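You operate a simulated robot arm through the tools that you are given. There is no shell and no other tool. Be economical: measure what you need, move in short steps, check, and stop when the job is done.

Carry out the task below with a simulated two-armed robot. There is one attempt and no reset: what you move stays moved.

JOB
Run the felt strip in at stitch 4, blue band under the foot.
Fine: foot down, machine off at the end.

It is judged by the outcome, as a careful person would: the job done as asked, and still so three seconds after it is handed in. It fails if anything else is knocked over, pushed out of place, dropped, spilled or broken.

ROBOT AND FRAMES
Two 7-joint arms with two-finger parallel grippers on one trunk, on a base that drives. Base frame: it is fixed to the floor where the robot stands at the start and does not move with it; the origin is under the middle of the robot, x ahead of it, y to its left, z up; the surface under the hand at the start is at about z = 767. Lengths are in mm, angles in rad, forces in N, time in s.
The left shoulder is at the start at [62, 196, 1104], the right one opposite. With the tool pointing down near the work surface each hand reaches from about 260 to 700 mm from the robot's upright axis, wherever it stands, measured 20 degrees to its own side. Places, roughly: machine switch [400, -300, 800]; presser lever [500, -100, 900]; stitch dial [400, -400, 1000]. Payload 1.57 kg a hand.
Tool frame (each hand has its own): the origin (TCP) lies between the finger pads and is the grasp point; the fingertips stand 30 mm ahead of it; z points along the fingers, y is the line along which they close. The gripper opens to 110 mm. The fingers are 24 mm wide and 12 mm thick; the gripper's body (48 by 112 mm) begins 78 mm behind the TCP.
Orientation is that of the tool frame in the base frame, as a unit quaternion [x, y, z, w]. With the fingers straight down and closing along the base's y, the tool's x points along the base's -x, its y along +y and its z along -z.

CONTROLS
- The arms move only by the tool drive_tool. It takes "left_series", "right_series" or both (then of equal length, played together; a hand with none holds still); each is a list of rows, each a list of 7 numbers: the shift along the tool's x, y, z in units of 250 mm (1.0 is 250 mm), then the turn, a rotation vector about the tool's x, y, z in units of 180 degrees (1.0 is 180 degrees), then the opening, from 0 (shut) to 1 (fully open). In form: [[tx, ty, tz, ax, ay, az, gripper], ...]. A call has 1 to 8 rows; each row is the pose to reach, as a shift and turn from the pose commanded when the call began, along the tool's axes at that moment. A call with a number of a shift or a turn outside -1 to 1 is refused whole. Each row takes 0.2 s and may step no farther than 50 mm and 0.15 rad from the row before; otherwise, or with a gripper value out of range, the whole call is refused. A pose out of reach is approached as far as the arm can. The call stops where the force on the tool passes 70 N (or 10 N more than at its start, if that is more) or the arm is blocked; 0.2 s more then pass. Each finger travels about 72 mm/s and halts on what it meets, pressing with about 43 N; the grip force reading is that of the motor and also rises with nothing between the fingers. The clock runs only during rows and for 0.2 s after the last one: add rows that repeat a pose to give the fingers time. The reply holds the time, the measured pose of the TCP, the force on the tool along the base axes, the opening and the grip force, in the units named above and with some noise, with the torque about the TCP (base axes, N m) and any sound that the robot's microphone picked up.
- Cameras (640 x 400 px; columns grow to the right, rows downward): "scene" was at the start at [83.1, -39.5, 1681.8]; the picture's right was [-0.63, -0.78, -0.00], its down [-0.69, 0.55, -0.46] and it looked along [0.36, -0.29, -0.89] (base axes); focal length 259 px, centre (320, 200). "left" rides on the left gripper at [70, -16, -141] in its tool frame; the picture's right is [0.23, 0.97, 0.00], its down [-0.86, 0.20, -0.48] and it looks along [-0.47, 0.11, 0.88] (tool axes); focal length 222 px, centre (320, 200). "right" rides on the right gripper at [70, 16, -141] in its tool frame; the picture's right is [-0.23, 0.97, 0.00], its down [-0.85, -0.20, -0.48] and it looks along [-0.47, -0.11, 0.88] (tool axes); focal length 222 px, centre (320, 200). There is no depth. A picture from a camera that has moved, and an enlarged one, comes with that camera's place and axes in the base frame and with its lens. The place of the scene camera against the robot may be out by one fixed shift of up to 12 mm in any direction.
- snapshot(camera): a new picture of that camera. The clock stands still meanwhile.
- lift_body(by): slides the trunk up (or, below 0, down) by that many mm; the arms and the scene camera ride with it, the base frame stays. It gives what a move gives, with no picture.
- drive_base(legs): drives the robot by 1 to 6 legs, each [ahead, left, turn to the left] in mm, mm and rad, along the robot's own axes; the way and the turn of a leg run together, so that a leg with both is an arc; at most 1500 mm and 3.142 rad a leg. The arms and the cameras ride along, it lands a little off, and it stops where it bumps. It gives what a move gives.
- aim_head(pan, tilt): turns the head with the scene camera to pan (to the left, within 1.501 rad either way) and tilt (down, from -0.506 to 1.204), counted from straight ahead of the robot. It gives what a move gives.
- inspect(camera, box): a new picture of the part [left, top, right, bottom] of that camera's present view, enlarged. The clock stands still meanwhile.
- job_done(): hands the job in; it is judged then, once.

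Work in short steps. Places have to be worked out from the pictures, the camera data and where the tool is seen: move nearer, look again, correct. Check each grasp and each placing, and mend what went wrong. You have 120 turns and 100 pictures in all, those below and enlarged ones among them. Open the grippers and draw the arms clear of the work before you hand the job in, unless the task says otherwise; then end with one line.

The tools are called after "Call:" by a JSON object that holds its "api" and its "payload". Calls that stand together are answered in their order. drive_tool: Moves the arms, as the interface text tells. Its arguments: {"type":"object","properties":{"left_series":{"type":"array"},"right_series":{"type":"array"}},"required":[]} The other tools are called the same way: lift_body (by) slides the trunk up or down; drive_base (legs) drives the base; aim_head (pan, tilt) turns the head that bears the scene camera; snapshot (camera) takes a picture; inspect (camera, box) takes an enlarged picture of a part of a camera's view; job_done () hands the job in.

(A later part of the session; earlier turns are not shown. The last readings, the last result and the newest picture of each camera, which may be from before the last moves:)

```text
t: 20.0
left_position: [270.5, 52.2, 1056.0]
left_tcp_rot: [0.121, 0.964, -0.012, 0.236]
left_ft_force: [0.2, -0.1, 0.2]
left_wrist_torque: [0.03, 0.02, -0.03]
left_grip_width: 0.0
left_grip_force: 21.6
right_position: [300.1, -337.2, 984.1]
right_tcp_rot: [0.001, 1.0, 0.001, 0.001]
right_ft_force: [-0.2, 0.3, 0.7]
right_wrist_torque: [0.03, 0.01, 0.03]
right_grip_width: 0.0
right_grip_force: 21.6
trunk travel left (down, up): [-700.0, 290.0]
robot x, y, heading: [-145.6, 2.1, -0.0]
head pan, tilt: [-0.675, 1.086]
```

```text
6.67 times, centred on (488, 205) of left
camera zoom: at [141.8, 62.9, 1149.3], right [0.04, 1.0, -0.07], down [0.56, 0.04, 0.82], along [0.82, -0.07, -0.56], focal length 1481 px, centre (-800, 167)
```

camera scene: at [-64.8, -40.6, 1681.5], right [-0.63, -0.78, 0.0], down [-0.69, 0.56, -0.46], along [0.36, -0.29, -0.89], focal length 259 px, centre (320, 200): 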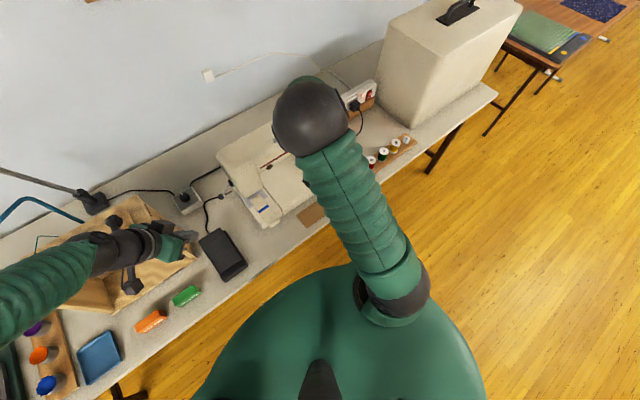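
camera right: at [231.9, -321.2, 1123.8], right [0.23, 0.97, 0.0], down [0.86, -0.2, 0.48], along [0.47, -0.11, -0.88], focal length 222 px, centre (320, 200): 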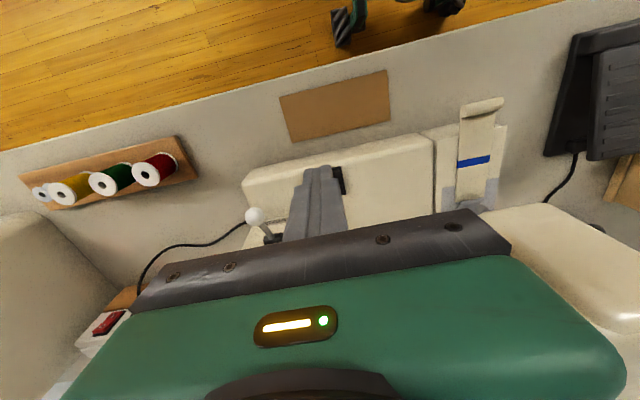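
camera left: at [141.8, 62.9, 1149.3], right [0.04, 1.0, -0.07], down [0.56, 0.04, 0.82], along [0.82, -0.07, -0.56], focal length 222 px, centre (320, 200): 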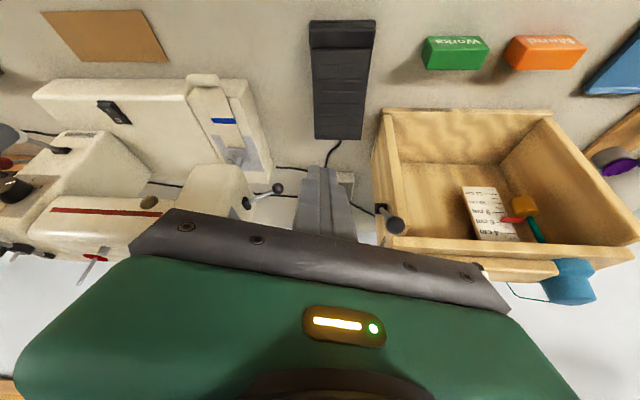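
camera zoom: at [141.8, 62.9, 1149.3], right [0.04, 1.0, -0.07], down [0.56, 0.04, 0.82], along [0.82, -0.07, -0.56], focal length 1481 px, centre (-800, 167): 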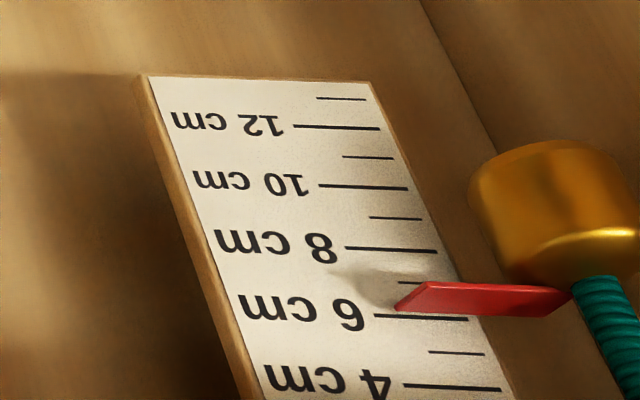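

The wooden box is a separate gadget. The lever slopes outward-down (pivot ≈ (450,-88,950), ball ≈ (451,-40,918)), and the strip's edge is just at the foot's toe; I need a low view to see if the foot is up. I pitch the left hand forward and lower it.

Call:
{"api": "drive_tool", "payload": {"left_series": [[0.01, -0.024, 0.065, 0, -0.043, 0, 0], [0.02, -0.048, 0.13, 0, -0.086, 0, 0], [0.03, -0.071, 0.194, 0, -0.129, 0, 0], [0.04, -0.095, 0.259, 0, -0.172, 0, 0], [0.05, -0.119, 0.324, 0, -0.215, 0, 0], [0.06, -0.143, 0.389, 0, -0.258, 0, 0], [0.07, -0.166, 0.453, 0, -0.301, 0, 0], [0.08, -0.19, 0.518, 0, -0.344, 0, 0]]}}

Call:
{"api": "snapshot", "payload": {"camera": "left"}}

```text
t: 20.6
left_position: [279.5, 1.2, 1084.1]
left_tcp_rot: [0.055, 0.919, -0.162, 0.356]
left_ft_force: [0.2, -0.6, 0.4]
left_wrist_torque: [0.01, 0.02, 0.03]
left_grip_width: 0.2
left_grip_force: 21.2
left hand out of reach, approached as far as the arm can: row 2
right_position: [299.1, -339.5, 983.9]
right_tcp_rot: [0.0, 1.0, 0.001, 0.002]
right_ft_force: [0.2, -0.2, 0.6]
right_wrist_torque: [0.02, 0.03, -0.01]
right_grip_width: 0.0
right_grip_force: 21.4
trunk travel left (down, up): [-700.0, 290.0]
robot x, y, heading: [-148.7, -0.3, 0.002]
head pan, tilt: [-0.675, 1.086]
stopped in row 2 (left hand): the arm was blocked; the commanded pose is now the measured one
```

```text
60 pictures are left
camera left: at [133.8, 32.7, 1139.6], right [0.04, 0.91, -0.4], down [0.37, 0.36, 0.85], along [0.93, -0.18, -0.33], focal length 222 px, centre (320, 200)
```

left: 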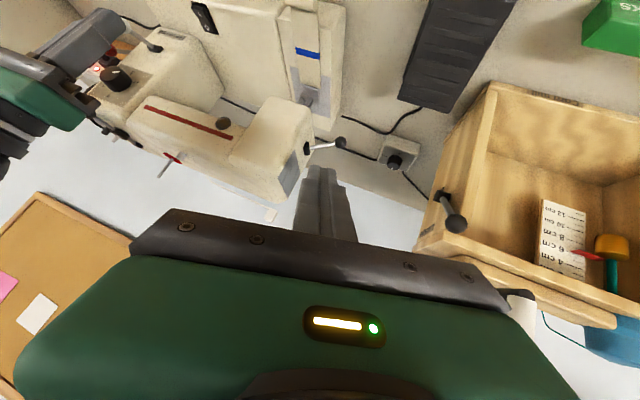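

Left arm is too folded here. I back the base 150 mm more, then extend the arm for the low look.

Call:
{"api": "drive_base", "payload": {"legs": [[-150, 0, 0]]}}

```text
t: 22.0
left_position: [137.5, 6.3, 1081.5]
left_tcp_rot: [0.049, 0.92, -0.159, 0.356]
left_ft_force: [-0.2, 0.1, -0.1]
left_wrist_torque: [-0.03, 0.01, -0.04]
left_grip_width: 0.0
left_grip_force: 21.8
right_position: [152.7, -337.5, 983.2]
right_tcp_rot: [-0.001, 1.0, 0.001, 0.0]
right_ft_force: [-0.2, 0.8, -0.2]
right_wrist_torque: [-0.01, 0.0, 0.01]
right_grip_width: 0.0
right_grip_force: 21.3
trunk travel left (down, up): [-700.0, 290.0]
robot x, y, heading: [-296.4, 0.7, -0.002]
head pan, tilt: [-0.675, 1.086]
```

Now I extend the left hand to about (320,20,940) pointing straight forward.

Call:
{"api": "drive_tool", "payload": {"left_series": [[-0.024, 0.05, 0.12, -0.0139, -0.0375, 0.0073, 0], [-0.048, 0.1, 0.241, -0.0279, -0.075, 0.0147, 0], [-0.072, 0.151, 0.361, -0.0418, -0.1125, 0.022, 0], [-0.096, 0.201, 0.481, -0.0557, -0.15, 0.0293, 0], [-0.12, 0.251, 0.601, -0.0696, -0.1875, 0.0366, 0], [-0.144, 0.302, 0.722, -0.0836, -0.225, 0.044, 0], [-0.168, 0.352, 0.842, -0.0975, -0.2625, 0.0513, 0]]}}

Call:
{"api": "snapshot", "payload": {"camera": "left"}}

```text
t: 22.6
left_position: [190.8, -17.1, 1137.8]
left_tcp_rot: [-0.008, 0.837, -0.222, 0.499]
left_ft_force: [0.1, 0.0, 0.2]
left_wrist_torque: [0.03, 0.0, 0.0]
left_grip_width: 0.0
left_grip_force: 21.5
right_position: [151.8, -337.4, 982.4]
right_tcp_rot: [-0.001, 1.0, 0.001, 0.002]
right_ft_force: [0.3, 0.1, 1.0]
right_wrist_torque: [0.02, 0.03, 0.03]
right_grip_width: 0.2
right_grip_force: 21.5
trunk travel left (down, up): [-700.0, 290.0]
robot x, y, heading: [-296.0, -1.6, 0.001]
head pan, tilt: [-0.675, 1.086]
stopped in row 2 (left hand): the arm was blocked; the commanded pose is now the measured one
```

```text
59 pictures are left
camera left: at [32.5, 3.1, 1142.3], right [0.09, 0.82, -0.56], down [0.07, 0.56, 0.83], along [0.99, -0.11, -0.01], focal length 222 px, centre (320, 200)
```

left: 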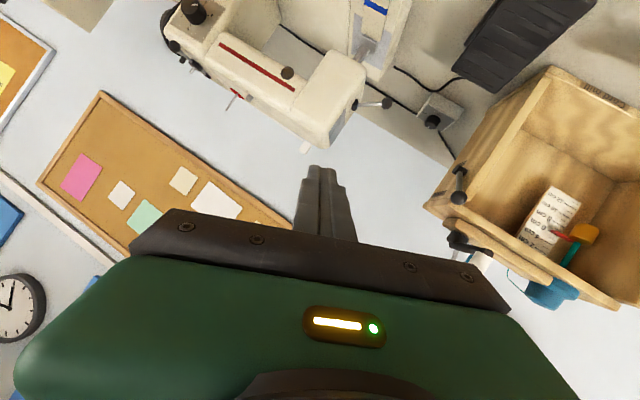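

The left arm's posture is awkward; the right arm handles this pitch well, so I use its camera for the low view instead.

Call:
{"api": "drive_tool", "payload": {"right_series": [[-0.05, 0.03, 0, 0, -0.047, 0, 0], [-0.1, 0.06, 0, 0, -0.094, 0, 0], [-0.15, 0.09, 0, 0, -0.141, 0, 0], [-0.2, 0.12, 0, 0, -0.188, 0, 0], [-0.25, 0.15, 0, 0, -0.235, 0, 0], [-0.3, 0.18, 0, 0, -0.282, 0, 0], [-0.35, 0.21, 0, 0, -0.329, 0, 0], [-0.4, 0.24, 0, 0, -0.376, 0, 0]]}}

Call:
{"api": "drive_tool", "payload": {"right_series": [[0.08, 0.05, 0.08, 0, -0.047, 0, 0], [0.16, 0.1, 0.13, 0, -0.094, 0, 0], [0.26, 0.14, 0.15, 0, -0.124, 0, 0]]}}

Call:
{"api": "snapshot", "payload": {"camera": "right"}}

```text
t: 24.4
left_position: [191.0, -18.3, 1137.0]
left_tcp_rot: [-0.01, 0.838, -0.221, 0.498]
left_ft_force: [-0.2, 0.2, -0.1]
left_wrist_torque: [0.02, 0.0, -0.03]
left_grip_width: 0.4
left_grip_force: 21.4
right_position: [251.8, -277.0, 984.5]
right_tcp_rot: [0.0, 0.829, 0.002, 0.559]
right_ft_force: [-0.4, -0.8, 0.1]
right_wrist_torque: [0.02, 0.03, -0.02]
right_grip_width: 0.0
right_grip_force: 21.0
trunk travel left (down, up): [-700.0, 290.0]
robot x, y, heading: [-297.6, -0.8, 0.0]
head pan, tilt: [-0.675, 1.086]
```

```text
t: 25.2
left_position: [188.7, -18.3, 1137.5]
left_tcp_rot: [-0.008, 0.838, -0.223, 0.499]
left_ft_force: [-0.4, -0.5, 0.7]
left_wrist_torque: [0.04, 0.0, 0.02]
left_grip_width: 0.0
left_grip_force: 20.4
right_position: [260.8, -242.4, 911.7]
right_tcp_rot: [-0.001, 0.705, 0.002, 0.709]
right_ft_force: [1.1, -0.1, -1.6]
right_wrist_torque: [-0.03, -0.01, -0.03]
right_grip_width: 0.0
right_grip_force: 22.2
trunk travel left (down, up): [-700.0, 290.0]
robot x, y, heading: [-298.7, -2.9, 0.001]
head pan, tilt: [-0.675, 1.086]
```

```text
58 pictures are left
camera right: at [119.3, -225.6, 840.1], right [0.0, 0.97, 0.23], down [-0.48, -0.2, 0.85], along [0.88, -0.11, 0.47], focal length 222 px, centre (320, 200)
```

right: 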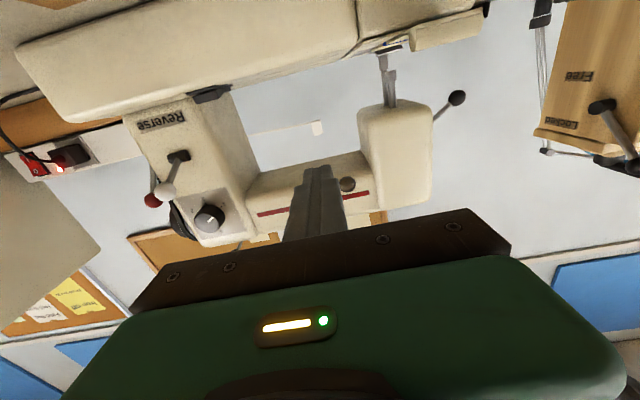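

Excellent low view. I zoom on the foot and lever.

Call:
{"api": "inspect", "payload": {"camera": "right", "box": [340, 10, 500, 110]}}

Call:
{"api": "inspect", "payload": {"camera": "right", "box": [176, 75, 240, 115]}}

```text
4.00 times, centred on (420, 60) of right
camera zoom: at [119.3, -225.6, 840.1], right [0.0, 0.97, 0.23], down [-0.48, -0.2, 0.85], along [0.88, -0.11, 0.47], focal length 888 px, centre (-80, 760)
```

zoom: 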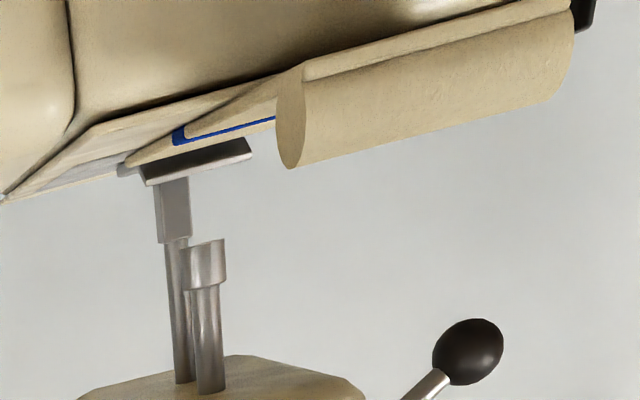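

```text
10.00 times, centred on (208, 95) of right
camera zoom: at [119.3, -225.6, 840.1], right [0.0, 0.97, 0.23], down [-0.48, -0.2, 0.85], along [0.88, -0.11, 0.47], focal length 2221 px, centre (1440, 1250)
```

zoom: 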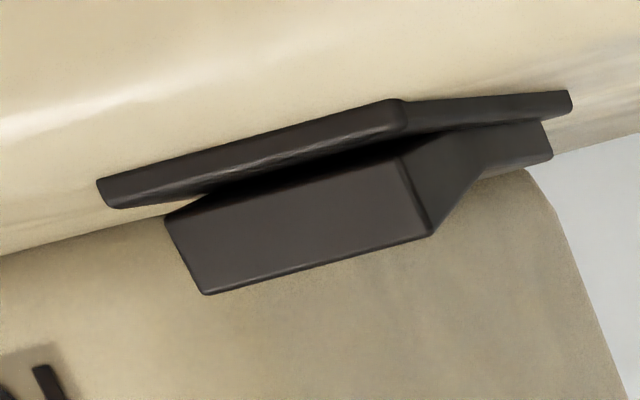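

The foot seems slightly above the strip; I zoom harder to judge the gap.

Call:
{"api": "inspect", "payload": {"camera": "right", "box": [352, 25, 416, 65]}}

```text
10.00 times, centred on (384, 45) of right
camera zoom: at [119.3, -225.6, 840.1], right [0.0, 0.97, 0.23], down [-0.48, -0.2, 0.85], along [0.88, -0.11, 0.47], focal length 2221 px, centre (-320, 1750)
```

zoom: 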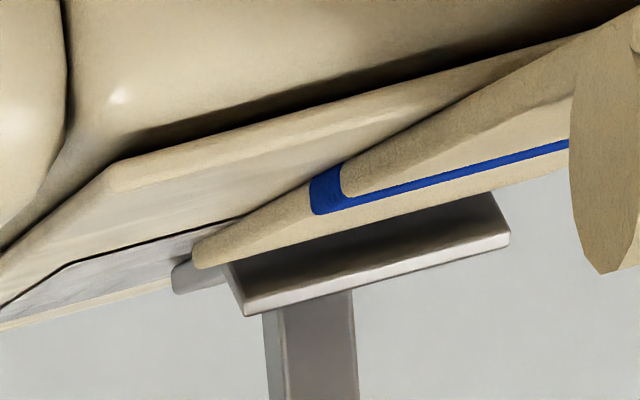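

The foot's underside shows: foot is up ~10 mm, strip end just beneath the toe (x≈442). I tidy the left arm to tool-down while drawing the right (observer) hand back 100 mm.

Call:
{"api": "drive_tool", "payload": {"left_series": [[-0.012, 0.036, -0.01, -0.0187, 0.0419, 0.0007, 0], [-0.024, 0.072, -0.02, -0.0374, 0.0838, 0.0015, 0], [-0.036, 0.108, -0.03, -0.056, 0.1256, 0.0022, 0], [-0.048, 0.144, -0.04, -0.0748, 0.1675, 0.003, 0], [-0.06, 0.18, -0.05, -0.0934, 0.2094, 0.0037, 0], [-0.071, 0.216, -0.06, -0.112, 0.2513, 0.0045, 0], [-0.083, 0.252, -0.07, -0.1308, 0.2931, 0.0052, 0], [-0.095, 0.288, -0.08, -0.1495, 0.335, 0.006, 0]], "right_series": [[0, 0, -0.06, 0, 0, 0, 0], [0, 0, -0.12, 0, 0, 0, 0], [0, 0, -0.18, 0, 0, 0, 0], [0, 0, -0.24, 0, 0, 0, 0], [0, 0, -0.3, 0, 0, 0, 0], [0, 0, -0.36, 0, 0, 0, 0], [0, 0, -0.38, 0, 0, 0, 0], [0, 0, -0.38, 0, 0, 0, 0]]}}

```text
t: 27.0
left_position: [200.9, 58.8, 1136.8]
left_tcp_rot: [0.001, 1.0, 0.0, 0.0]
left_ft_force: [0.2, 0.1, -0.7]
left_wrist_torque: [0.04, 0.04, -0.02]
left_grip_width: 0.0
left_grip_force: 21.2
right_position: [166.0, -242.9, 909.9]
right_tcp_rot: [0.0, 0.706, 0.001, 0.708]
right_ft_force: [0.7, -0.2, 0.4]
right_wrist_torque: [-0.03, 0.0, -0.02]
right_grip_width: 0.0
right_grip_force: 21.5
trunk travel left (down, up): [-700.0, 290.0]
robot x, y, heading: [-298.7, 6.1, -0.002]
head pan, tilt: [-0.675, 1.086]
```

I drive forward 110 mm so the left hand can reach the lever and the right camera can watch.

Call:
{"api": "drive_base", "payload": {"legs": [[110, 0, 0]]}}

Call:
{"api": "drive_tool", "payload": {"left_series": [[0, -0.02, 0, 0, 0, 0.047, 0], [-0.08, -0.08, 0, 0, 0, 0.094, 0], [-0.18, -0.15, 0.02, 0, 0, 0.141, 0], [-0.28, -0.2, 0.06, 0, 0, 0.188, 0], [-0.38, -0.25, 0.1, 0, 0, 0.235, 0], [-0.48, -0.3, 0.16, 0, 0, 0.282, 0], [-0.54, -0.33, 0.22, 0, 0, 0.329, 0], [-0.57, -0.35, 0.26, 0, 0, 0.376, 0]]}}

Call:
{"api": "snapshot", "payload": {"camera": "right"}}

Call:
{"api": "snapshot", "payload": {"camera": "left"}}

```text
t: 28.2
left_position: [309.9, 62.9, 1138.4]
left_tcp_rot: [0.0, 1.0, 0.0, 0.002]
left_ft_force: [-0.5, 0.8, -1.2]
left_wrist_torque: [0.02, -0.01, 0.03]
left_grip_width: 0.0
left_grip_force: 21.3
right_position: [275.8, -240.5, 911.2]
right_tcp_rot: [-0.001, 0.705, 0.001, 0.709]
right_ft_force: [0.2, -0.9, -0.2]
right_wrist_torque: [0.03, -0.01, 0.0]
right_grip_width: 0.0
right_grip_force: 21.4
trunk travel left (down, up): [-700.0, 290.0]
robot x, y, heading: [-186.1, -1.0, 0.005]
head pan, tilt: [-0.675, 1.086]
```

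```text
t: 30.0
left_position: [447.3, -26.2, 1070.1]
left_tcp_rot: [0.558, 0.83, 0.001, 0.0]
left_ft_force: [-0.2, -0.1, 0.1]
left_wrist_torque: [0.02, 0.03, 0.0]
left_grip_width: 0.0
left_grip_force: 21.2
left hand out of reach, approached as far as the arm can: row 8
right_position: [274.9, -242.0, 910.0]
right_tcp_rot: [0.0, 0.705, 0.001, 0.709]
right_ft_force: [0.3, 0.7, -0.8]
right_wrist_torque: [0.01, -0.01, 0.0]
right_grip_width: 0.0
right_grip_force: 21.5
trunk travel left (down, up): [-700.0, 290.0]
robot x, y, heading: [-187.7, 0.9, 0.004]
head pan, tilt: [-0.675, 1.086]
```

```text
54 pictures are left
camera right: at [134.2, -225.1, 839.6], right [0.0, 0.97, 0.23], down [-0.48, -0.2, 0.85], along [0.88, -0.11, 0.47], focal length 222 px, centre (320, 200)
```

right: 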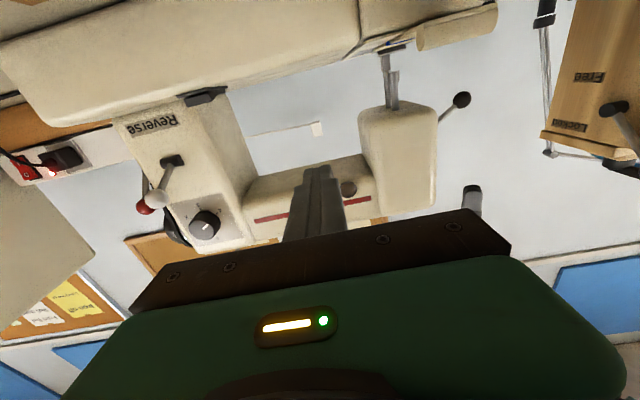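

```text
53 pictures are left
camera left: at [404.5, 32.6, 1212.5], right [0.82, 0.58, 0.0], down [0.51, -0.72, 0.48], along [0.28, -0.39, -0.88], focal length 222 px, centre (320, 200)
```

left: 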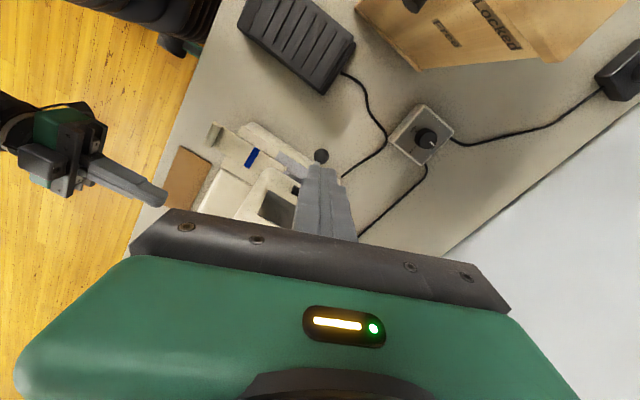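

Ball ≈ (463,-46,904), pivot ≈ (463,-80,933). I tilt the left hand a bit outward and bring its closed tip just above the ball.

Call:
{"api": "drive_tool", "payload": {"left_series": [[-0.01, 0.006, 0.08, 0, -0.037, 0, 0], [-0.02, 0.012, 0.16, 0, -0.074, 0, 0], [-0.03, 0.018, 0.24, 0, -0.11, 0, 0], [-0.04, 0.024, 0.34, 0, -0.11, 0, 0], [-0.055, 0.03, 0.44, 0, -0.11, 0, 0]]}}

Call:
{"api": "inspect", "payload": {"camera": "right", "box": [340, 20, 532, 140]}}

Call:
{"api": "snapshot", "payload": {"camera": "left"}}

```text
t: 31.2
left_position: [459.1, -33.8, 961.3]
left_tcp_rot: [0.549, 0.818, -0.095, 0.144]
left_ft_force: [-0.4, -1.2, 0.7]
left_wrist_torque: [-0.01, 0.04, 0.0]
left_grip_width: 0.0
left_grip_force: 21.3
right_position: [275.6, -243.9, 909.4]
right_tcp_rot: [0.0, 0.706, 0.001, 0.708]
right_ft_force: [1.4, 0.3, 0.0]
right_wrist_torque: [0.04, -0.03, 0.01]
right_grip_width: 0.0
right_grip_force: 21.8
trunk travel left (down, up): [-700.0, 290.0]
robot x, y, heading: [-189.4, -2.1, 0.0]
head pan, tilt: [-0.675, 1.086]
```

```text
3.33 times, centred on (436, 80) of right
camera zoom: at [135.0, -225.6, 839.1], right [0.0, 0.97, 0.23], down [-0.48, -0.2, 0.85], along [0.88, -0.11, 0.47], focal length 740 px, centre (-67, 600)
```

zoom: 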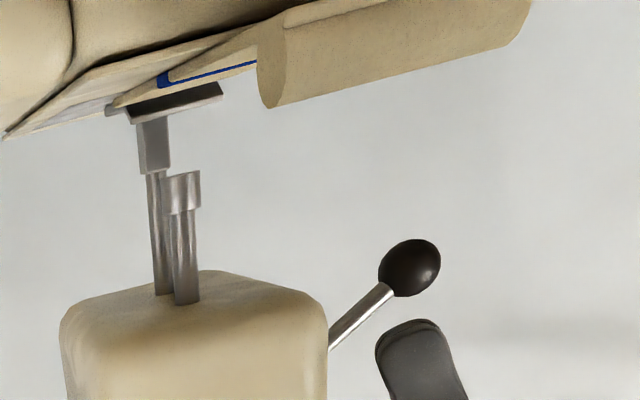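

```text
51 pictures are left
camera left: at [400.2, 64.1, 1071.1], right [0.82, 0.57, -0.07], down [0.43, -0.52, 0.74], along [0.38, -0.64, -0.67], focal length 222 px, centre (320, 200)
```

left: 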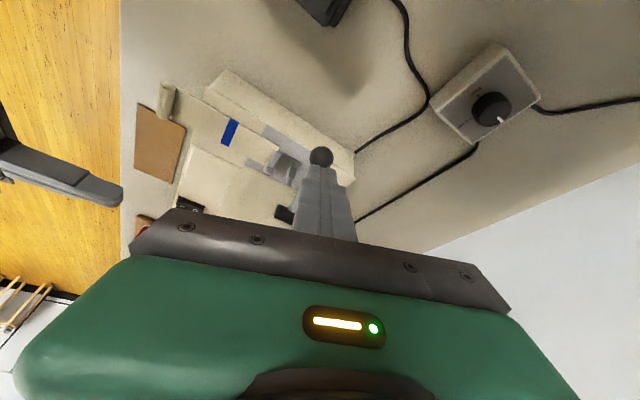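

Tip is ~10 mm above the ball, aligned. I push down gradually ~22 mm and watch force.

Call:
{"api": "drive_tool", "payload": {"left_series": [[0.0068, 0, 0.0188, 0, 0, 0, 0], [0.0136, 0, 0.0376, 0, 0, 0, 0], [0.0204, 0, 0.0564, 0, 0, 0, 0], [0.0272, 0, 0.0752, 0, 0, 0, 0], [0.03, 0, 0.083, 0, 0, 0, 0]]}}

Call:
{"api": "inspect", "payload": {"camera": "right", "box": [340, 20, 532, 140]}}

```text
t: 32.4
left_position: [456.1, -34.0, 948.2]
left_tcp_rot: [0.549, 0.817, -0.092, 0.152]
left_ft_force: [3.2, 2.5, 41.0]
left_wrist_torque: [-0.23, -0.2, 0.08]
left_grip_width: 0.2
left_grip_force: 21.3
right_position: [272.7, -240.6, 913.2]
right_tcp_rot: [-0.002, 0.704, 0.002, 0.71]
right_ft_force: [-0.3, -0.9, -0.5]
right_wrist_torque: [-0.01, 0.04, -0.01]
right_grip_width: 0.2
right_grip_force: 21.7
trunk travel left (down, up): [-700.0, 290.0]
robot x, y, heading: [-183.3, 1.6, 0.001]
head pan, tilt: [-0.675, 1.086]
```

```text
3.33 times, centred on (436, 80) of right
camera zoom: at [131.2, -224.2, 841.8], right [0.0, 0.97, 0.23], down [-0.48, -0.2, 0.85], along [0.87, -0.11, 0.47], focal length 740 px, centre (-67, 600)
```

zoom: 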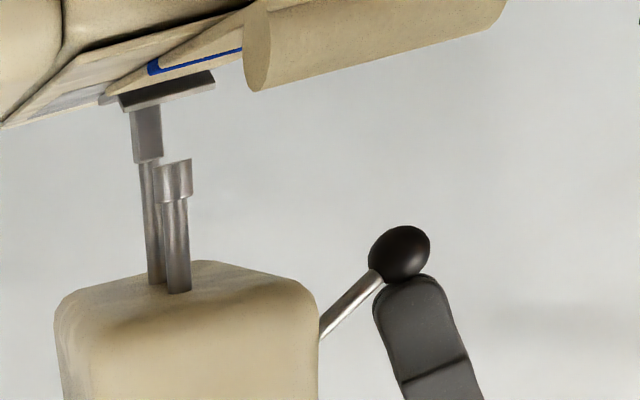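

Lever resisted with 41 N and no motion: that's its lower stop, so lowering the foot means swinging the lever up. I back off, open, and take the ball between the fingers.

Call:
{"api": "drive_tool", "payload": {"left_series": [[-0.015, 0, -0.042, 0, 0, 0, 0], [-0.03, 0, -0.083, 0, 0, 0, 0.2], [-0.03, 0, -0.083, 0, 0, 0, 0.45], [-0.03, 0, -0.083, 0, 0, 0, 0.45], [-0.02, 0, -0.02, 0, 0, 0, 0.45], [-0.012, 0, 0.06, 0, 0, 0, 0.45], [-0.005, 0, 0.138, 0, 0, 0, 0.45]]}}

Call:
{"api": "inspect", "payload": {"camera": "right", "box": [340, 20, 532, 140]}}

Call:
{"api": "inspect", "payload": {"camera": "left", "box": [224, 100, 416, 220]}}

```text
t: 34.0
left_position: [462.3, -45.7, 907.5]
left_tcp_rot: [0.548, 0.819, -0.095, 0.144]
left_ft_force: [0.2, -0.9, 0.7]
left_wrist_torque: [0.02, 0.02, 0.0]
left_grip_width: 49.4
left_grip_force: 0.0
right_position: [276.6, -241.8, 909.6]
right_tcp_rot: [0.0, 0.706, 0.0, 0.708]
right_ft_force: [-0.1, 0.2, -0.3]
right_wrist_torque: [0.01, 0.02, 0.0]
right_grip_width: 0.1
right_grip_force: 21.8
trunk travel left (down, up): [-700.0, 290.0]
robot x, y, heading: [-183.5, 3.7, 0.002]
head pan, tilt: [-0.675, 1.086]
```

```text
3.33 times, centred on (436, 80) of right
camera zoom: at [134.8, -225.1, 839.3], right [0.0, 0.97, 0.23], down [-0.48, -0.2, 0.85], along [0.88, -0.11, 0.47], focal length 740 px, centre (-67, 600)
```

zoom: 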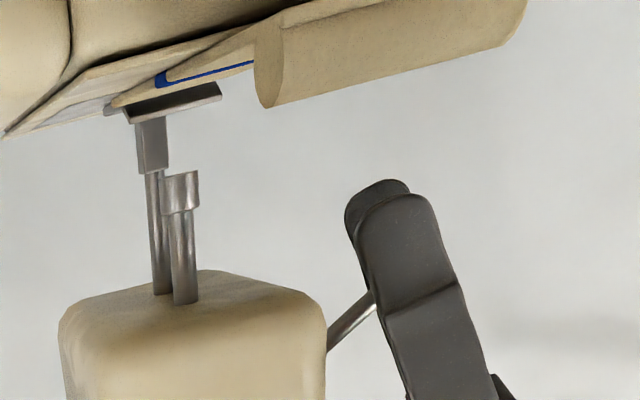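

```text
3.33 times, centred on (320, 160) of left
camera zoom: at [404.2, 53.2, 1017.4], right [0.82, 0.57, -0.07], down [0.43, -0.52, 0.74], along [0.38, -0.64, -0.67], focal length 740 px, centre (320, 333)
```

zoom: 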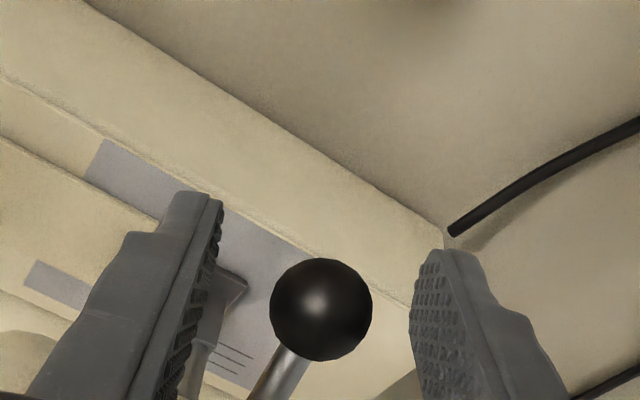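

The ball is nicely between the fingers; I close on it.

Call:
{"api": "drive_tool", "payload": {"left_series": [[0, 0, 0, 0, 0, 0, 0.25], [0, 0, 0, 0, 0, 0, 0.1], [0, 0, 0, 0, 0, 0, 0.1]]}}

```text
t: 34.8
left_position: [463.0, -45.7, 908.0]
left_tcp_rot: [0.549, 0.818, -0.095, 0.143]
left_ft_force: [0.9, 1.5, 1.3]
left_wrist_torque: [-0.08, -0.05, -0.01]
left_grip_width: 21.2
left_grip_force: 34.4
right_position: [275.9, -240.5, 911.5]
right_tcp_rot: [-0.001, 0.706, 0.001, 0.708]
right_ft_force: [-0.6, 0.1, -0.9]
right_wrist_torque: [0.03, -0.01, -0.05]
right_grip_width: 0.1
right_grip_force: 21.6
trunk travel left (down, up): [-700.0, 290.0]
robot x, y, heading: [-183.3, 0.1, -0.001]
head pan, tilt: [-0.675, 1.086]
```

Held at 21 mm. I lift along the arc: first +8 y, +20 z.

Call:
{"api": "drive_tool", "payload": {"left_series": [[0.003, 0.005, -0.022, 0, 0, 0, 0.1], [0.002, 0.009, -0.05, 0, 0, 0, 0.1], [0.0, 0.012, -0.085, 0, 0, 0, 0.1]]}}

Call:
{"api": "inspect", "payload": {"camera": "right", "box": [340, 20, 532, 140]}}

```text
t: 35.6
left_position: [463.6, -38.4, 928.5]
left_tcp_rot: [0.549, 0.818, -0.096, 0.142]
left_ft_force: [-5.8, -1.9, -11.5]
left_wrist_torque: [0.66, 0.2, -0.01]
left_grip_width: 20.9
left_grip_force: 34.1
right_position: [276.9, -241.5, 908.8]
right_tcp_rot: [0.0, 0.705, 0.001, 0.709]
right_ft_force: [0.3, 0.2, 0.0]
right_wrist_torque: [-0.01, 0.03, 0.0]
right_grip_width: 0.0
right_grip_force: 21.1
trunk travel left (down, up): [-700.0, 290.0]
robot x, y, heading: [-188.1, -0.6, 0.002]
head pan, tilt: [-0.675, 1.086]
```

```text
3.33 times, centred on (436, 80) of right
camera zoom: at [134.9, -224.8, 839.1], right [0.0, 0.97, 0.23], down [-0.48, -0.2, 0.85], along [0.88, -0.11, 0.47], focal length 740 px, centre (-67, 600)
```

zoom: 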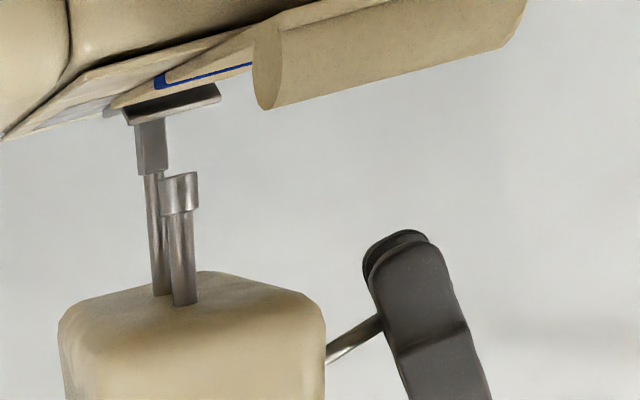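

Lever follows (≈11 N). I continue up along the arc.

Call:
{"api": "drive_tool", "payload": {"left_series": [[-0.01, 0.0015, -0.039, 0, 0, 0, 0.1], [-0.028, -0.002, -0.07, 0, 0, 0, 0.1], [-0.052, -0.006, -0.1, 0, 0, 0, 0.1]]}}

Call:
{"api": "inspect", "payload": {"camera": "right", "box": [340, 20, 532, 140]}}

```text
t: 36.4
left_position: [462.7, -35.3, 954.8]
left_tcp_rot: [0.549, 0.819, -0.095, 0.141]
left_ft_force: [-13.2, 14.7, -20.4]
left_wrist_torque: [1.29, 0.27, -0.8]
left_grip_width: 22.1
left_grip_force: 34.3
right_position: [274.8, -236.7, 911.4]
right_tcp_rot: [-0.002, 0.706, 0.0, 0.708]
right_ft_force: [-0.9, -0.1, -0.7]
right_wrist_torque: [0.0, 0.02, 0.0]
right_grip_width: 0.0
right_grip_force: 21.5
trunk travel left (down, up): [-700.0, 290.0]
robot x, y, heading: [-187.4, 0.4, 0.004]
head pan, tilt: [-0.675, 1.086]
```

```text
3.33 times, centred on (436, 80) of right
camera zoom: at [134.3, -220.9, 840.4], right [0.0, 0.97, 0.22], down [-0.48, -0.2, 0.85], along [0.88, -0.1, 0.47], focal length 740 px, centre (-67, 600)
```

zoom: 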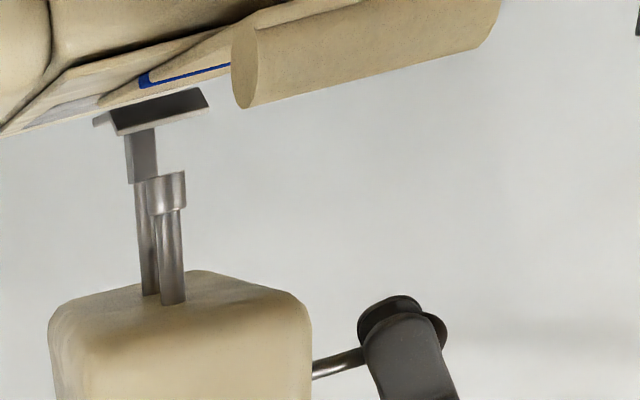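

The foot actually rises with the lever, so it had been down with the lever low. I look from the left camera at how far the strip end reaches under the foot.

Call:
{"api": "inspect", "payload": {"camera": "left", "box": [160, 60, 352, 180]}}

Call:
{"api": "inspect", "payload": {"camera": "right", "box": [345, 20, 425, 70]}}

```text
3.33 times, centred on (256, 120) of left
camera zoom: at [403.9, 64.3, 1064.1], right [0.82, 0.57, -0.08], down [0.43, -0.52, 0.74], along [0.38, -0.64, -0.67], focal length 740 px, centre (533, 467)
```

zoom: 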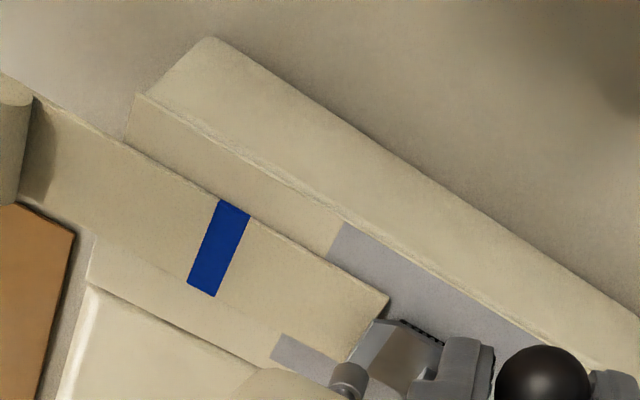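

```text
8.00 times, centred on (385, 45) of right
camera zoom: at [134.3, -220.9, 840.4], right [0.0, 0.97, 0.22], down [-0.48, -0.2, 0.85], along [0.88, -0.1, 0.47], focal length 1777 px, centre (-200, 1440)
```

zoom: 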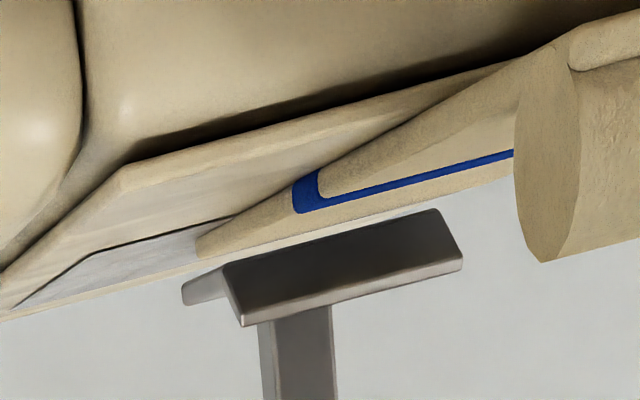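

The strip end sits right at the foot's front edge. I put the lever back down as it was (foot down) and will test whether the machine draws the strip in; if not, I'll raise the foot and tuck it.

Call:
{"api": "drive_tool", "payload": {"left_series": [[0.027, 0.006, 0.045, 0, 0, 0, 0.1], [0.053, 0.008, 0.092, 0, 0, 0, 0.1], [0.056, 0.002, 0.14, 0, 0, 0, 0.1], [0.056, -0.006, 0.198, 0, 0, 0, 0.1], [0.056, -0.006, 0.198, 0, 0, 0, 0.1]]}}

Call:
{"api": "inspect", "payload": {"camera": "right", "box": [340, 20, 532, 140]}}

```text
t: 37.6
left_position: [464.6, -48.9, 908.2]
left_tcp_rot: [0.548, 0.818, -0.094, 0.149]
left_ft_force: [8.3, -5.9, 21.2]
left_wrist_torque: [-0.31, -0.12, -0.04]
left_grip_width: 21.2
left_grip_force: 34.5
right_position: [275.5, -242.1, 911.6]
right_tcp_rot: [0.0, 0.705, 0.001, 0.709]
right_ft_force: [-0.5, 0.5, -0.4]
right_wrist_torque: [0.01, -0.02, -0.02]
right_grip_width: 0.0
right_grip_force: 21.2
trunk travel left (down, up): [-700.0, 290.0]
robot x, y, heading: [-185.8, 1.3, 0.002]
head pan, tilt: [-0.675, 1.086]
```

```text
3.33 times, centred on (436, 80) of right
camera zoom: at [133.7, -225.1, 840.1], right [0.0, 0.97, 0.23], down [-0.48, -0.2, 0.85], along [0.88, -0.11, 0.47], focal length 740 px, centre (-67, 600)
```

zoom: 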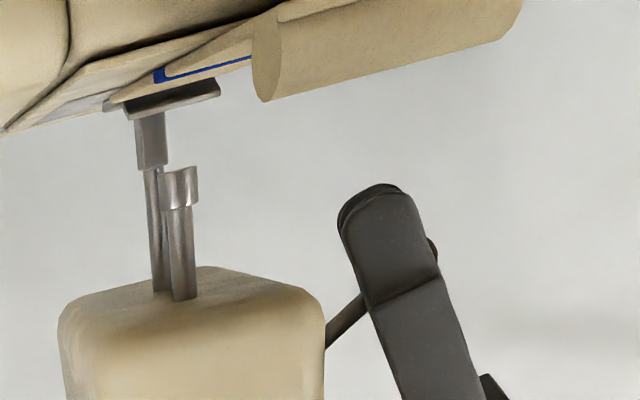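

Foot down again. I release, draw the left hand up and out, and look at the pedal.

Call:
{"api": "drive_tool", "payload": {"left_series": [[0, 0, 0, 0, 0, 0, 0.3], [0, 0, 0, 0, 0, 0, 0.45], [0, 0, -0.15, 0, 0, 0, 0.45], [0, 0, -0.3, 0, 0, 0, 0.3], [0, 0, -0.48, 0, 0, 0, 0.1], [0.06, -0.05, -0.52, 0, 0.04, 0, 0], [0.12, -0.1, -0.52, 0, 0.08, 0, 0], [0.16, -0.15, -0.52, 0, 0.11, 0, 0]]}}

Call:
{"api": "snapshot", "payload": {"camera": "left"}}

Call:
{"api": "inspect", "payload": {"camera": "right", "box": [340, 20, 532, 140]}}

```text
t: 39.4
left_position: [396.8, 14.2, 1011.8]
left_tcp_rot: [0.557, 0.83, 0.001, 0.001]
left_ft_force: [-0.3, 0.0, -0.8]
left_wrist_torque: [0.01, -0.02, 0.04]
left_grip_width: 0.0
left_grip_force: 22.0
right_position: [275.9, -242.6, 909.4]
right_tcp_rot: [0.0, 0.705, 0.001, 0.709]
right_ft_force: [-0.3, -0.1, 0.3]
right_wrist_torque: [0.0, -0.01, 0.01]
right_grip_width: 0.2
right_grip_force: 21.5
trunk travel left (down, up): [-700.0, 290.0]
robot x, y, heading: [-189.9, -0.3, 0.005]
head pan, tilt: [-0.675, 1.086]
```

```text
42 pictures are left
camera left: at [354.3, 72.4, 1153.7], right [0.81, 0.58, 0.0], down [0.51, -0.72, 0.48], along [0.28, -0.39, -0.88], focal length 222 px, centre (320, 200)
```

left: 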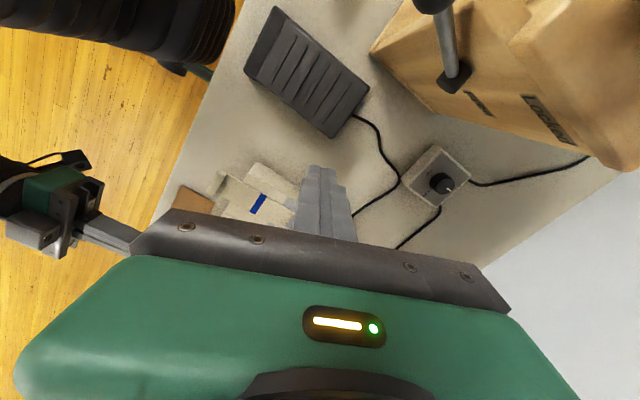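

```text
3.33 times, centred on (436, 80) of right
camera zoom: at [134.3, -225.6, 839.4], right [0.0, 0.97, 0.23], down [-0.48, -0.2, 0.85], along [0.88, -0.11, 0.47], focal length 740 px, centre (-67, 600)
```

zoom: 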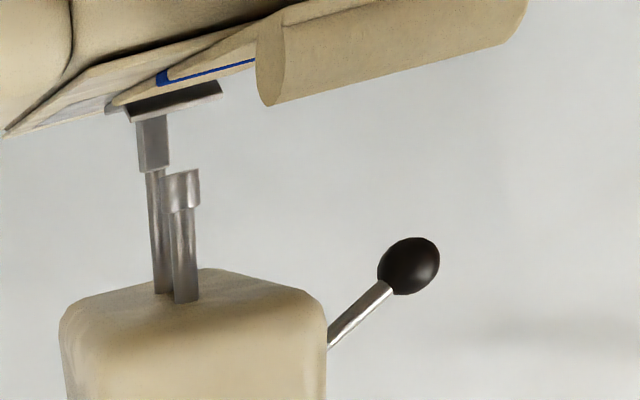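

Lever and foot are back in the original down state. I zoom on the pedal and the speed box.

Call:
{"api": "inspect", "payload": {"camera": "left", "box": [230, 0, 390, 100]}}

Call:
{"api": "inspect", "payload": {"camera": "left", "box": [400, 140, 480, 190]}}

Call:
{"api": "inspect", "payload": {"camera": "scene", "box": [160, 160, 256, 220]}}

```text
4.00 times, centred on (310, 50) of left
camera zoom: at [354.3, 72.4, 1153.7], right [0.81, 0.58, 0.0], down [0.51, -0.72, 0.48], along [0.28, -0.39, -0.88], focal length 888 px, centre (360, 800)
```

zoom: 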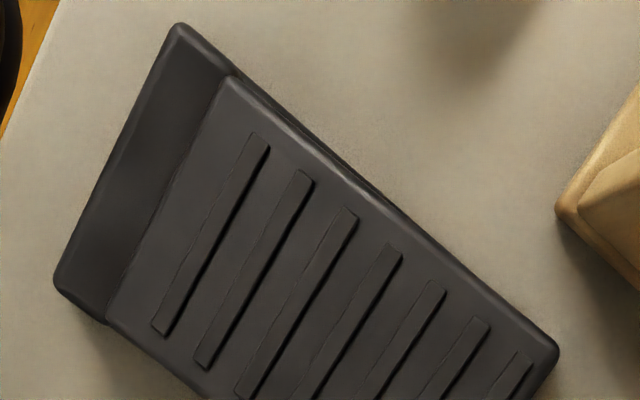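

```text
8.00 times, centred on (440, 165) of left
camera zoom: at [354.3, 72.4, 1153.7], right [0.81, 0.58, 0.0], down [0.51, -0.72, 0.48], along [0.28, -0.39, -0.88], focal length 1777 px, centre (-640, 480)
```

zoom: 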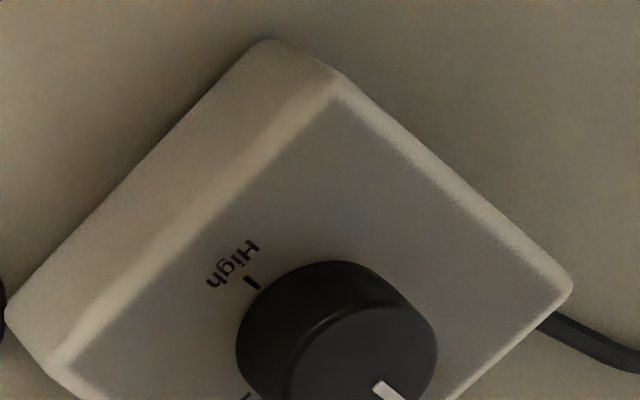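

```text
6.67 times, centred on (208, 190) of scene
camera zoom: at [-102.5, -40.1, 1681.6], right [-0.62, -0.78, 0.0], down [-0.69, 0.55, -0.46], along [0.36, -0.29, -0.89], focal length 1724 px, centre (1067, 267)
```

zoom: 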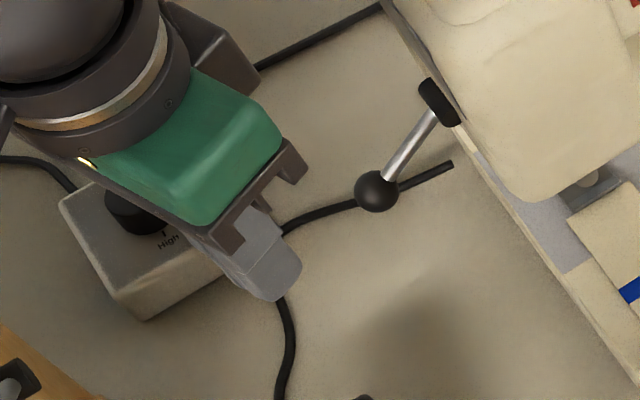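

The knob box belongs to a different appliance (hot tool by the wall); I leave it alone. The pedal's far end (x≈410, y 18–104) is its raised toe. I un-yaw the left hand and place it above the pedal at about (390,42).

Call:
{"api": "drive_tool", "payload": {"left_series": [[0.0, 0, 0, 0, 0, -0.047, 0], [0.0, 0, 0, 0, 0, -0.094, 0], [0.02, 0, 0, 0, 0, -0.141, 0], [0.04, 0.0, 0, 0, 0, -0.188, 0], [0.06, 0.0, 0.05, 0, 0, -0.235, 0], [0.08, 0.01, 0.1, 0, 0, -0.282, 0], [0.1, 0.016, 0.15, 0, 0, -0.329, 0], [0.114, 0.016, 0.208, 0, 0, -0.373, 0]]}}

Call:
{"api": "snapshot", "payload": {"camera": "left"}}

```text
t: 41.2
left_position: [390.0, 43.8, 960.2]
left_tcp_rot: [0.004, 1.0, 0.001, 0.002]
left_ft_force: [0.5, 0.0, -0.3]
left_wrist_torque: [0.03, -0.02, -0.01]
left_grip_width: 0.0
left_grip_force: 20.9
right_position: [276.2, -240.1, 909.8]
right_tcp_rot: [-0.001, 0.706, 0.002, 0.708]
right_ft_force: [0.3, 0.7, 0.4]
right_wrist_torque: [-0.03, 0.04, -0.01]
right_grip_width: 0.0
right_grip_force: 21.3
trunk travel left (down, up): [-700.0, 290.0]
robot x, y, heading: [-186.7, 5.2, 0.003]
head pan, tilt: [-0.675, 1.086]
```

```text
37 pictures are left
camera left: at [320.0, 26.9, 1100.6], right [-0.22, 0.98, 0.0], down [0.86, 0.19, 0.48], along [0.47, 0.11, -0.88], focal length 222 px, centre (320, 200)
```

left: 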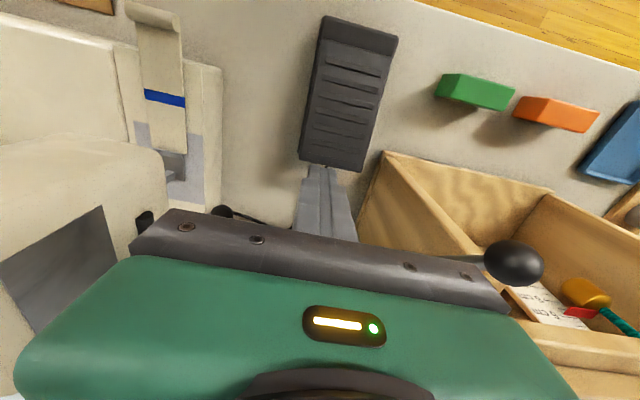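

Left is set over the pedal and its camera sees the band. Now the right hand: pitch down toward the switch, at about (300,-331,930).

Call:
{"api": "drive_tool", "payload": {"right_series": [[-0.01, -0.045, 0.0, 0, 0.047, 0, 0], [-0.02, -0.09, 0.0, 0, 0.094, 0, 0], [-0.03, -0.135, 0.0, 0, 0.141, 0, 0], [-0.04, -0.18, 0.0, 0, 0.188, 0, 0], [-0.05, -0.225, 0.02, 0, 0.235, 0, 0], [-0.06, -0.27, 0.04, 0, 0.282, 0, 0], [-0.07, -0.315, 0.07, 0, 0.329, 0, 0], [-0.08, -0.36, 0.1, 0, 0.376, 0, 0]]}}

Call:
{"api": "snapshot", "payload": {"camera": "right"}}

```text
t: 43.0
left_position: [391.1, 42.1, 960.0]
left_tcp_rot: [0.005, 1.0, 0.0, 0.001]
left_ft_force: [-0.6, 0.2, 0.1]
left_wrist_torque: [0.01, 0.02, -0.01]
left_grip_width: 0.0
left_grip_force: 21.6
right_position: [299.9, -332.2, 929.4]
right_tcp_rot: [-0.001, 0.981, 0.001, 0.195]
right_ft_force: [-0.1, 0.3, 0.5]
right_wrist_torque: [0.05, 0.01, 0.02]
right_grip_width: 0.0
right_grip_force: 21.6
trunk travel left (down, up): [-700.0, 290.0]
robot x, y, heading: [-187.4, -0.2, 0.004]
head pan, tilt: [-0.675, 1.086]
```

```text
36 pictures are left
camera right: at [181.9, -316.0, 1033.3], right [0.21, 0.97, 0.09], down [0.61, -0.2, 0.77], along [0.77, -0.11, -0.63], focal length 222 px, centre (320, 200)
```

right: 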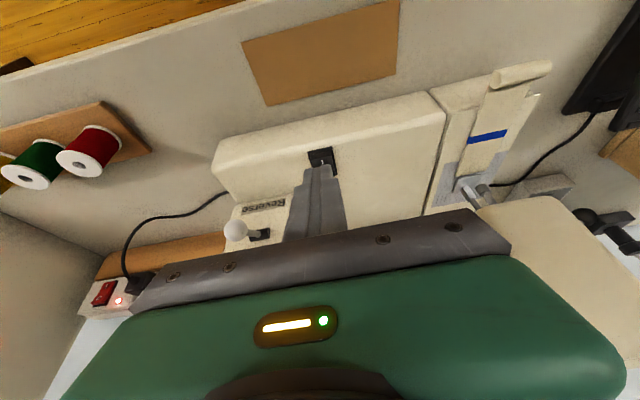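

Switch's near (I) end ≈ (357,-333), O half currently pressed. I bring the tilted tip just above the near half.

Call:
{"api": "drive_tool", "payload": {"right_series": [[-0.044, 0, 0.1, 0, 0, 0, 0], [-0.088, -0.002, 0.2, 0, 0, 0, 0], [-0.132, -0.004, 0.3, 0, 0, 0, 0]]}}

Call:
{"api": "inspect", "payload": {"camera": "right", "box": [256, 100, 384, 180]}}

Call:
{"api": "inspect", "payload": {"camera": "left", "box": [0, 0, 320, 200]}}

```text
t: 43.8
left_position: [391.0, 42.1, 959.8]
left_tcp_rot: [0.005, 1.0, 0.0, 0.001]
left_ft_force: [-0.1, 0.2, -0.4]
left_wrist_torque: [-0.01, 0.0, -0.01]
left_grip_width: 0.0
left_grip_force: 21.6
right_position: [359.6, -333.2, 872.9]
right_tcp_rot: [-0.001, 0.981, 0.001, 0.195]
right_ft_force: [0.3, -0.3, 0.1]
right_wrist_torque: [-0.01, 0.0, -0.05]
right_grip_width: 0.4
right_grip_force: 21.1
trunk travel left (down, up): [-700.0, 290.0]
robot x, y, heading: [-181.0, -1.1, 0.003]
head pan, tilt: [-0.675, 1.086]
```

```text
5.00 times, centred on (320, 140) of right
camera zoom: at [241.0, -315.6, 976.2], right [0.21, 0.97, 0.09], down [0.61, -0.2, 0.77], along [0.77, -0.11, -0.63], focal length 1111 px, centre (320, 500)
```

zoom: 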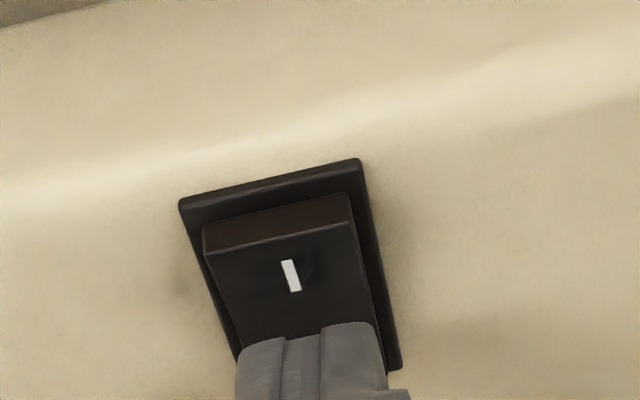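

```text
2.00 times, centred on (160, 100) of left
camera zoom: at [320.1, 26.4, 1100.6], right [-0.22, 0.98, 0.0], down [0.86, 0.19, 0.48], along [0.47, 0.11, -0.88], focal length 444 px, centre (640, 400)
```

zoom: 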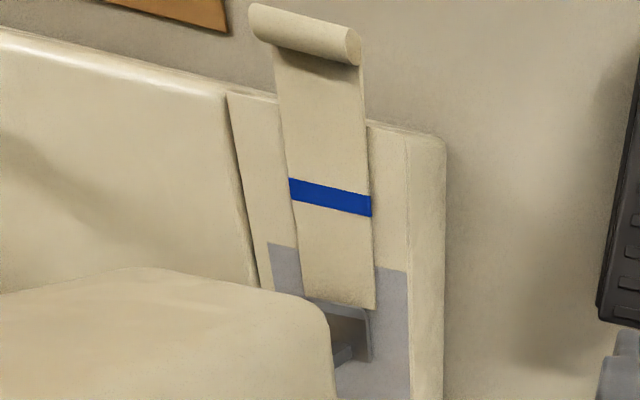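

Tip corner is ~6 mm too far in; I shift back 6 mm and press down in small steps.

Call:
{"api": "drive_tool", "payload": {"right_series": [[0.022, -0.003, -0.009, 0, 0, 0, 0], [0.04, -0.003, 0.035, 0, 0, 0, 0], [0.0494, -0.003, 0.0576, 0, 0, 0, 0], [0.0586, -0.003, 0.08, 0, 0, 0, 0], [0.0647, -0.003, 0.0946, 0, 0, 0, 0]]}}

Call:
{"api": "inspect", "payload": {"camera": "right", "box": [256, 100, 384, 180]}}

```text
t: 44.8
left_position: [383.0, 46.9, 966.2]
left_tcp_rot: [0.005, 1.0, -0.001, 0.005]
left_ft_force: [0.3, 0.4, -0.3]
left_wrist_torque: [0.01, -0.01, -0.02]
left_grip_width: 0.0
left_grip_force: 20.9
right_position: [354.4, -332.1, 864.8]
right_tcp_rot: [-0.002, 0.978, -0.005, 0.21]
right_ft_force: [-23.8, 4.5, 51.2]
right_wrist_torque: [0.12, 0.68, 0.2]
right_grip_width: 0.0
right_grip_force: 21.6
trunk travel left (down, up): [-700.0, 290.0]
robot x, y, heading: [-183.5, -0.7, 0.002]
head pan, tilt: [-0.675, 1.086]
stopped in row 5 (right hand): the force on the tool passed its limit at 73 N (the readings are from after the stop); the commanded pose is now the measured one
```

```text
5.00 times, centred on (320, 140) of right
camera zoom: at [232.8, -314.2, 964.7], right [0.21, 0.98, 0.08], down [0.58, -0.19, 0.79], along [0.79, -0.12, -0.61], focal length 1111 px, centre (320, 500)
```

zoom: 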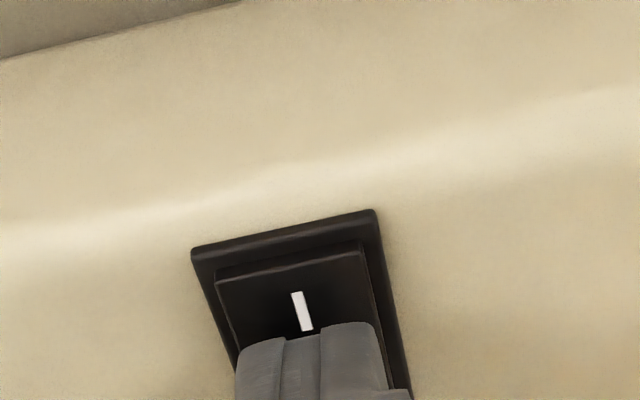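

The I end now appears sunk. I lift off along the tool and look.

Call:
{"api": "drive_tool", "payload": {"right_series": [[-0.03, 0, -0.08, 0, 0, 0, 0], [-0.03, 0, -0.2, 0, 0, 0, 0], [-0.03, 0, -0.36, 0, 0, 0, 0]]}}

Call:
{"api": "inspect", "payload": {"camera": "right", "box": [256, 80, 416, 180]}}

```text
t: 45.6
left_position: [391.0, 47.0, 960.8]
left_tcp_rot: [0.005, 1.0, -0.002, 0.003]
left_ft_force: [0.1, 1.3, 0.4]
left_wrist_torque: [-0.06, 0.02, -0.02]
left_grip_width: 0.0
left_grip_force: 21.3
right_position: [329.7, -331.4, 946.4]
right_tcp_rot: [-0.002, 0.979, -0.004, 0.205]
right_ft_force: [0.1, -0.4, -0.3]
right_wrist_torque: [-0.02, 0.0, -0.02]
right_grip_width: 0.0
right_grip_force: 20.9
trunk travel left (down, up): [-700.0, 290.0]
robot x, y, heading: [-187.6, 5.1, -0.002]
head pan, tilt: [-0.675, 1.086]
```

```text
4.00 times, centred on (336, 130) of right
camera zoom: at [208.7, -314.2, 1046.6], right [0.21, 0.98, 0.08], down [0.59, -0.19, 0.78], along [0.78, -0.11, -0.62], focal length 888 px, centre (256, 480)
```

zoom: 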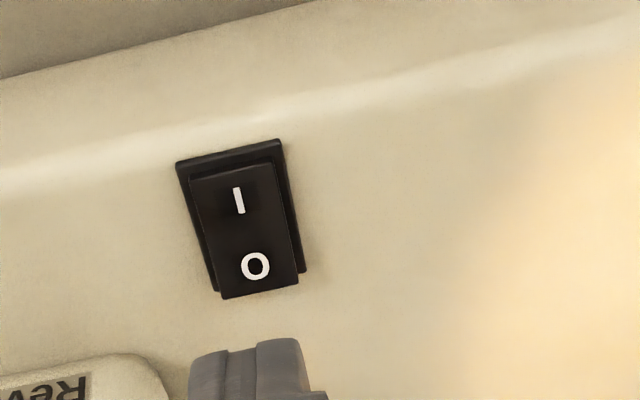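

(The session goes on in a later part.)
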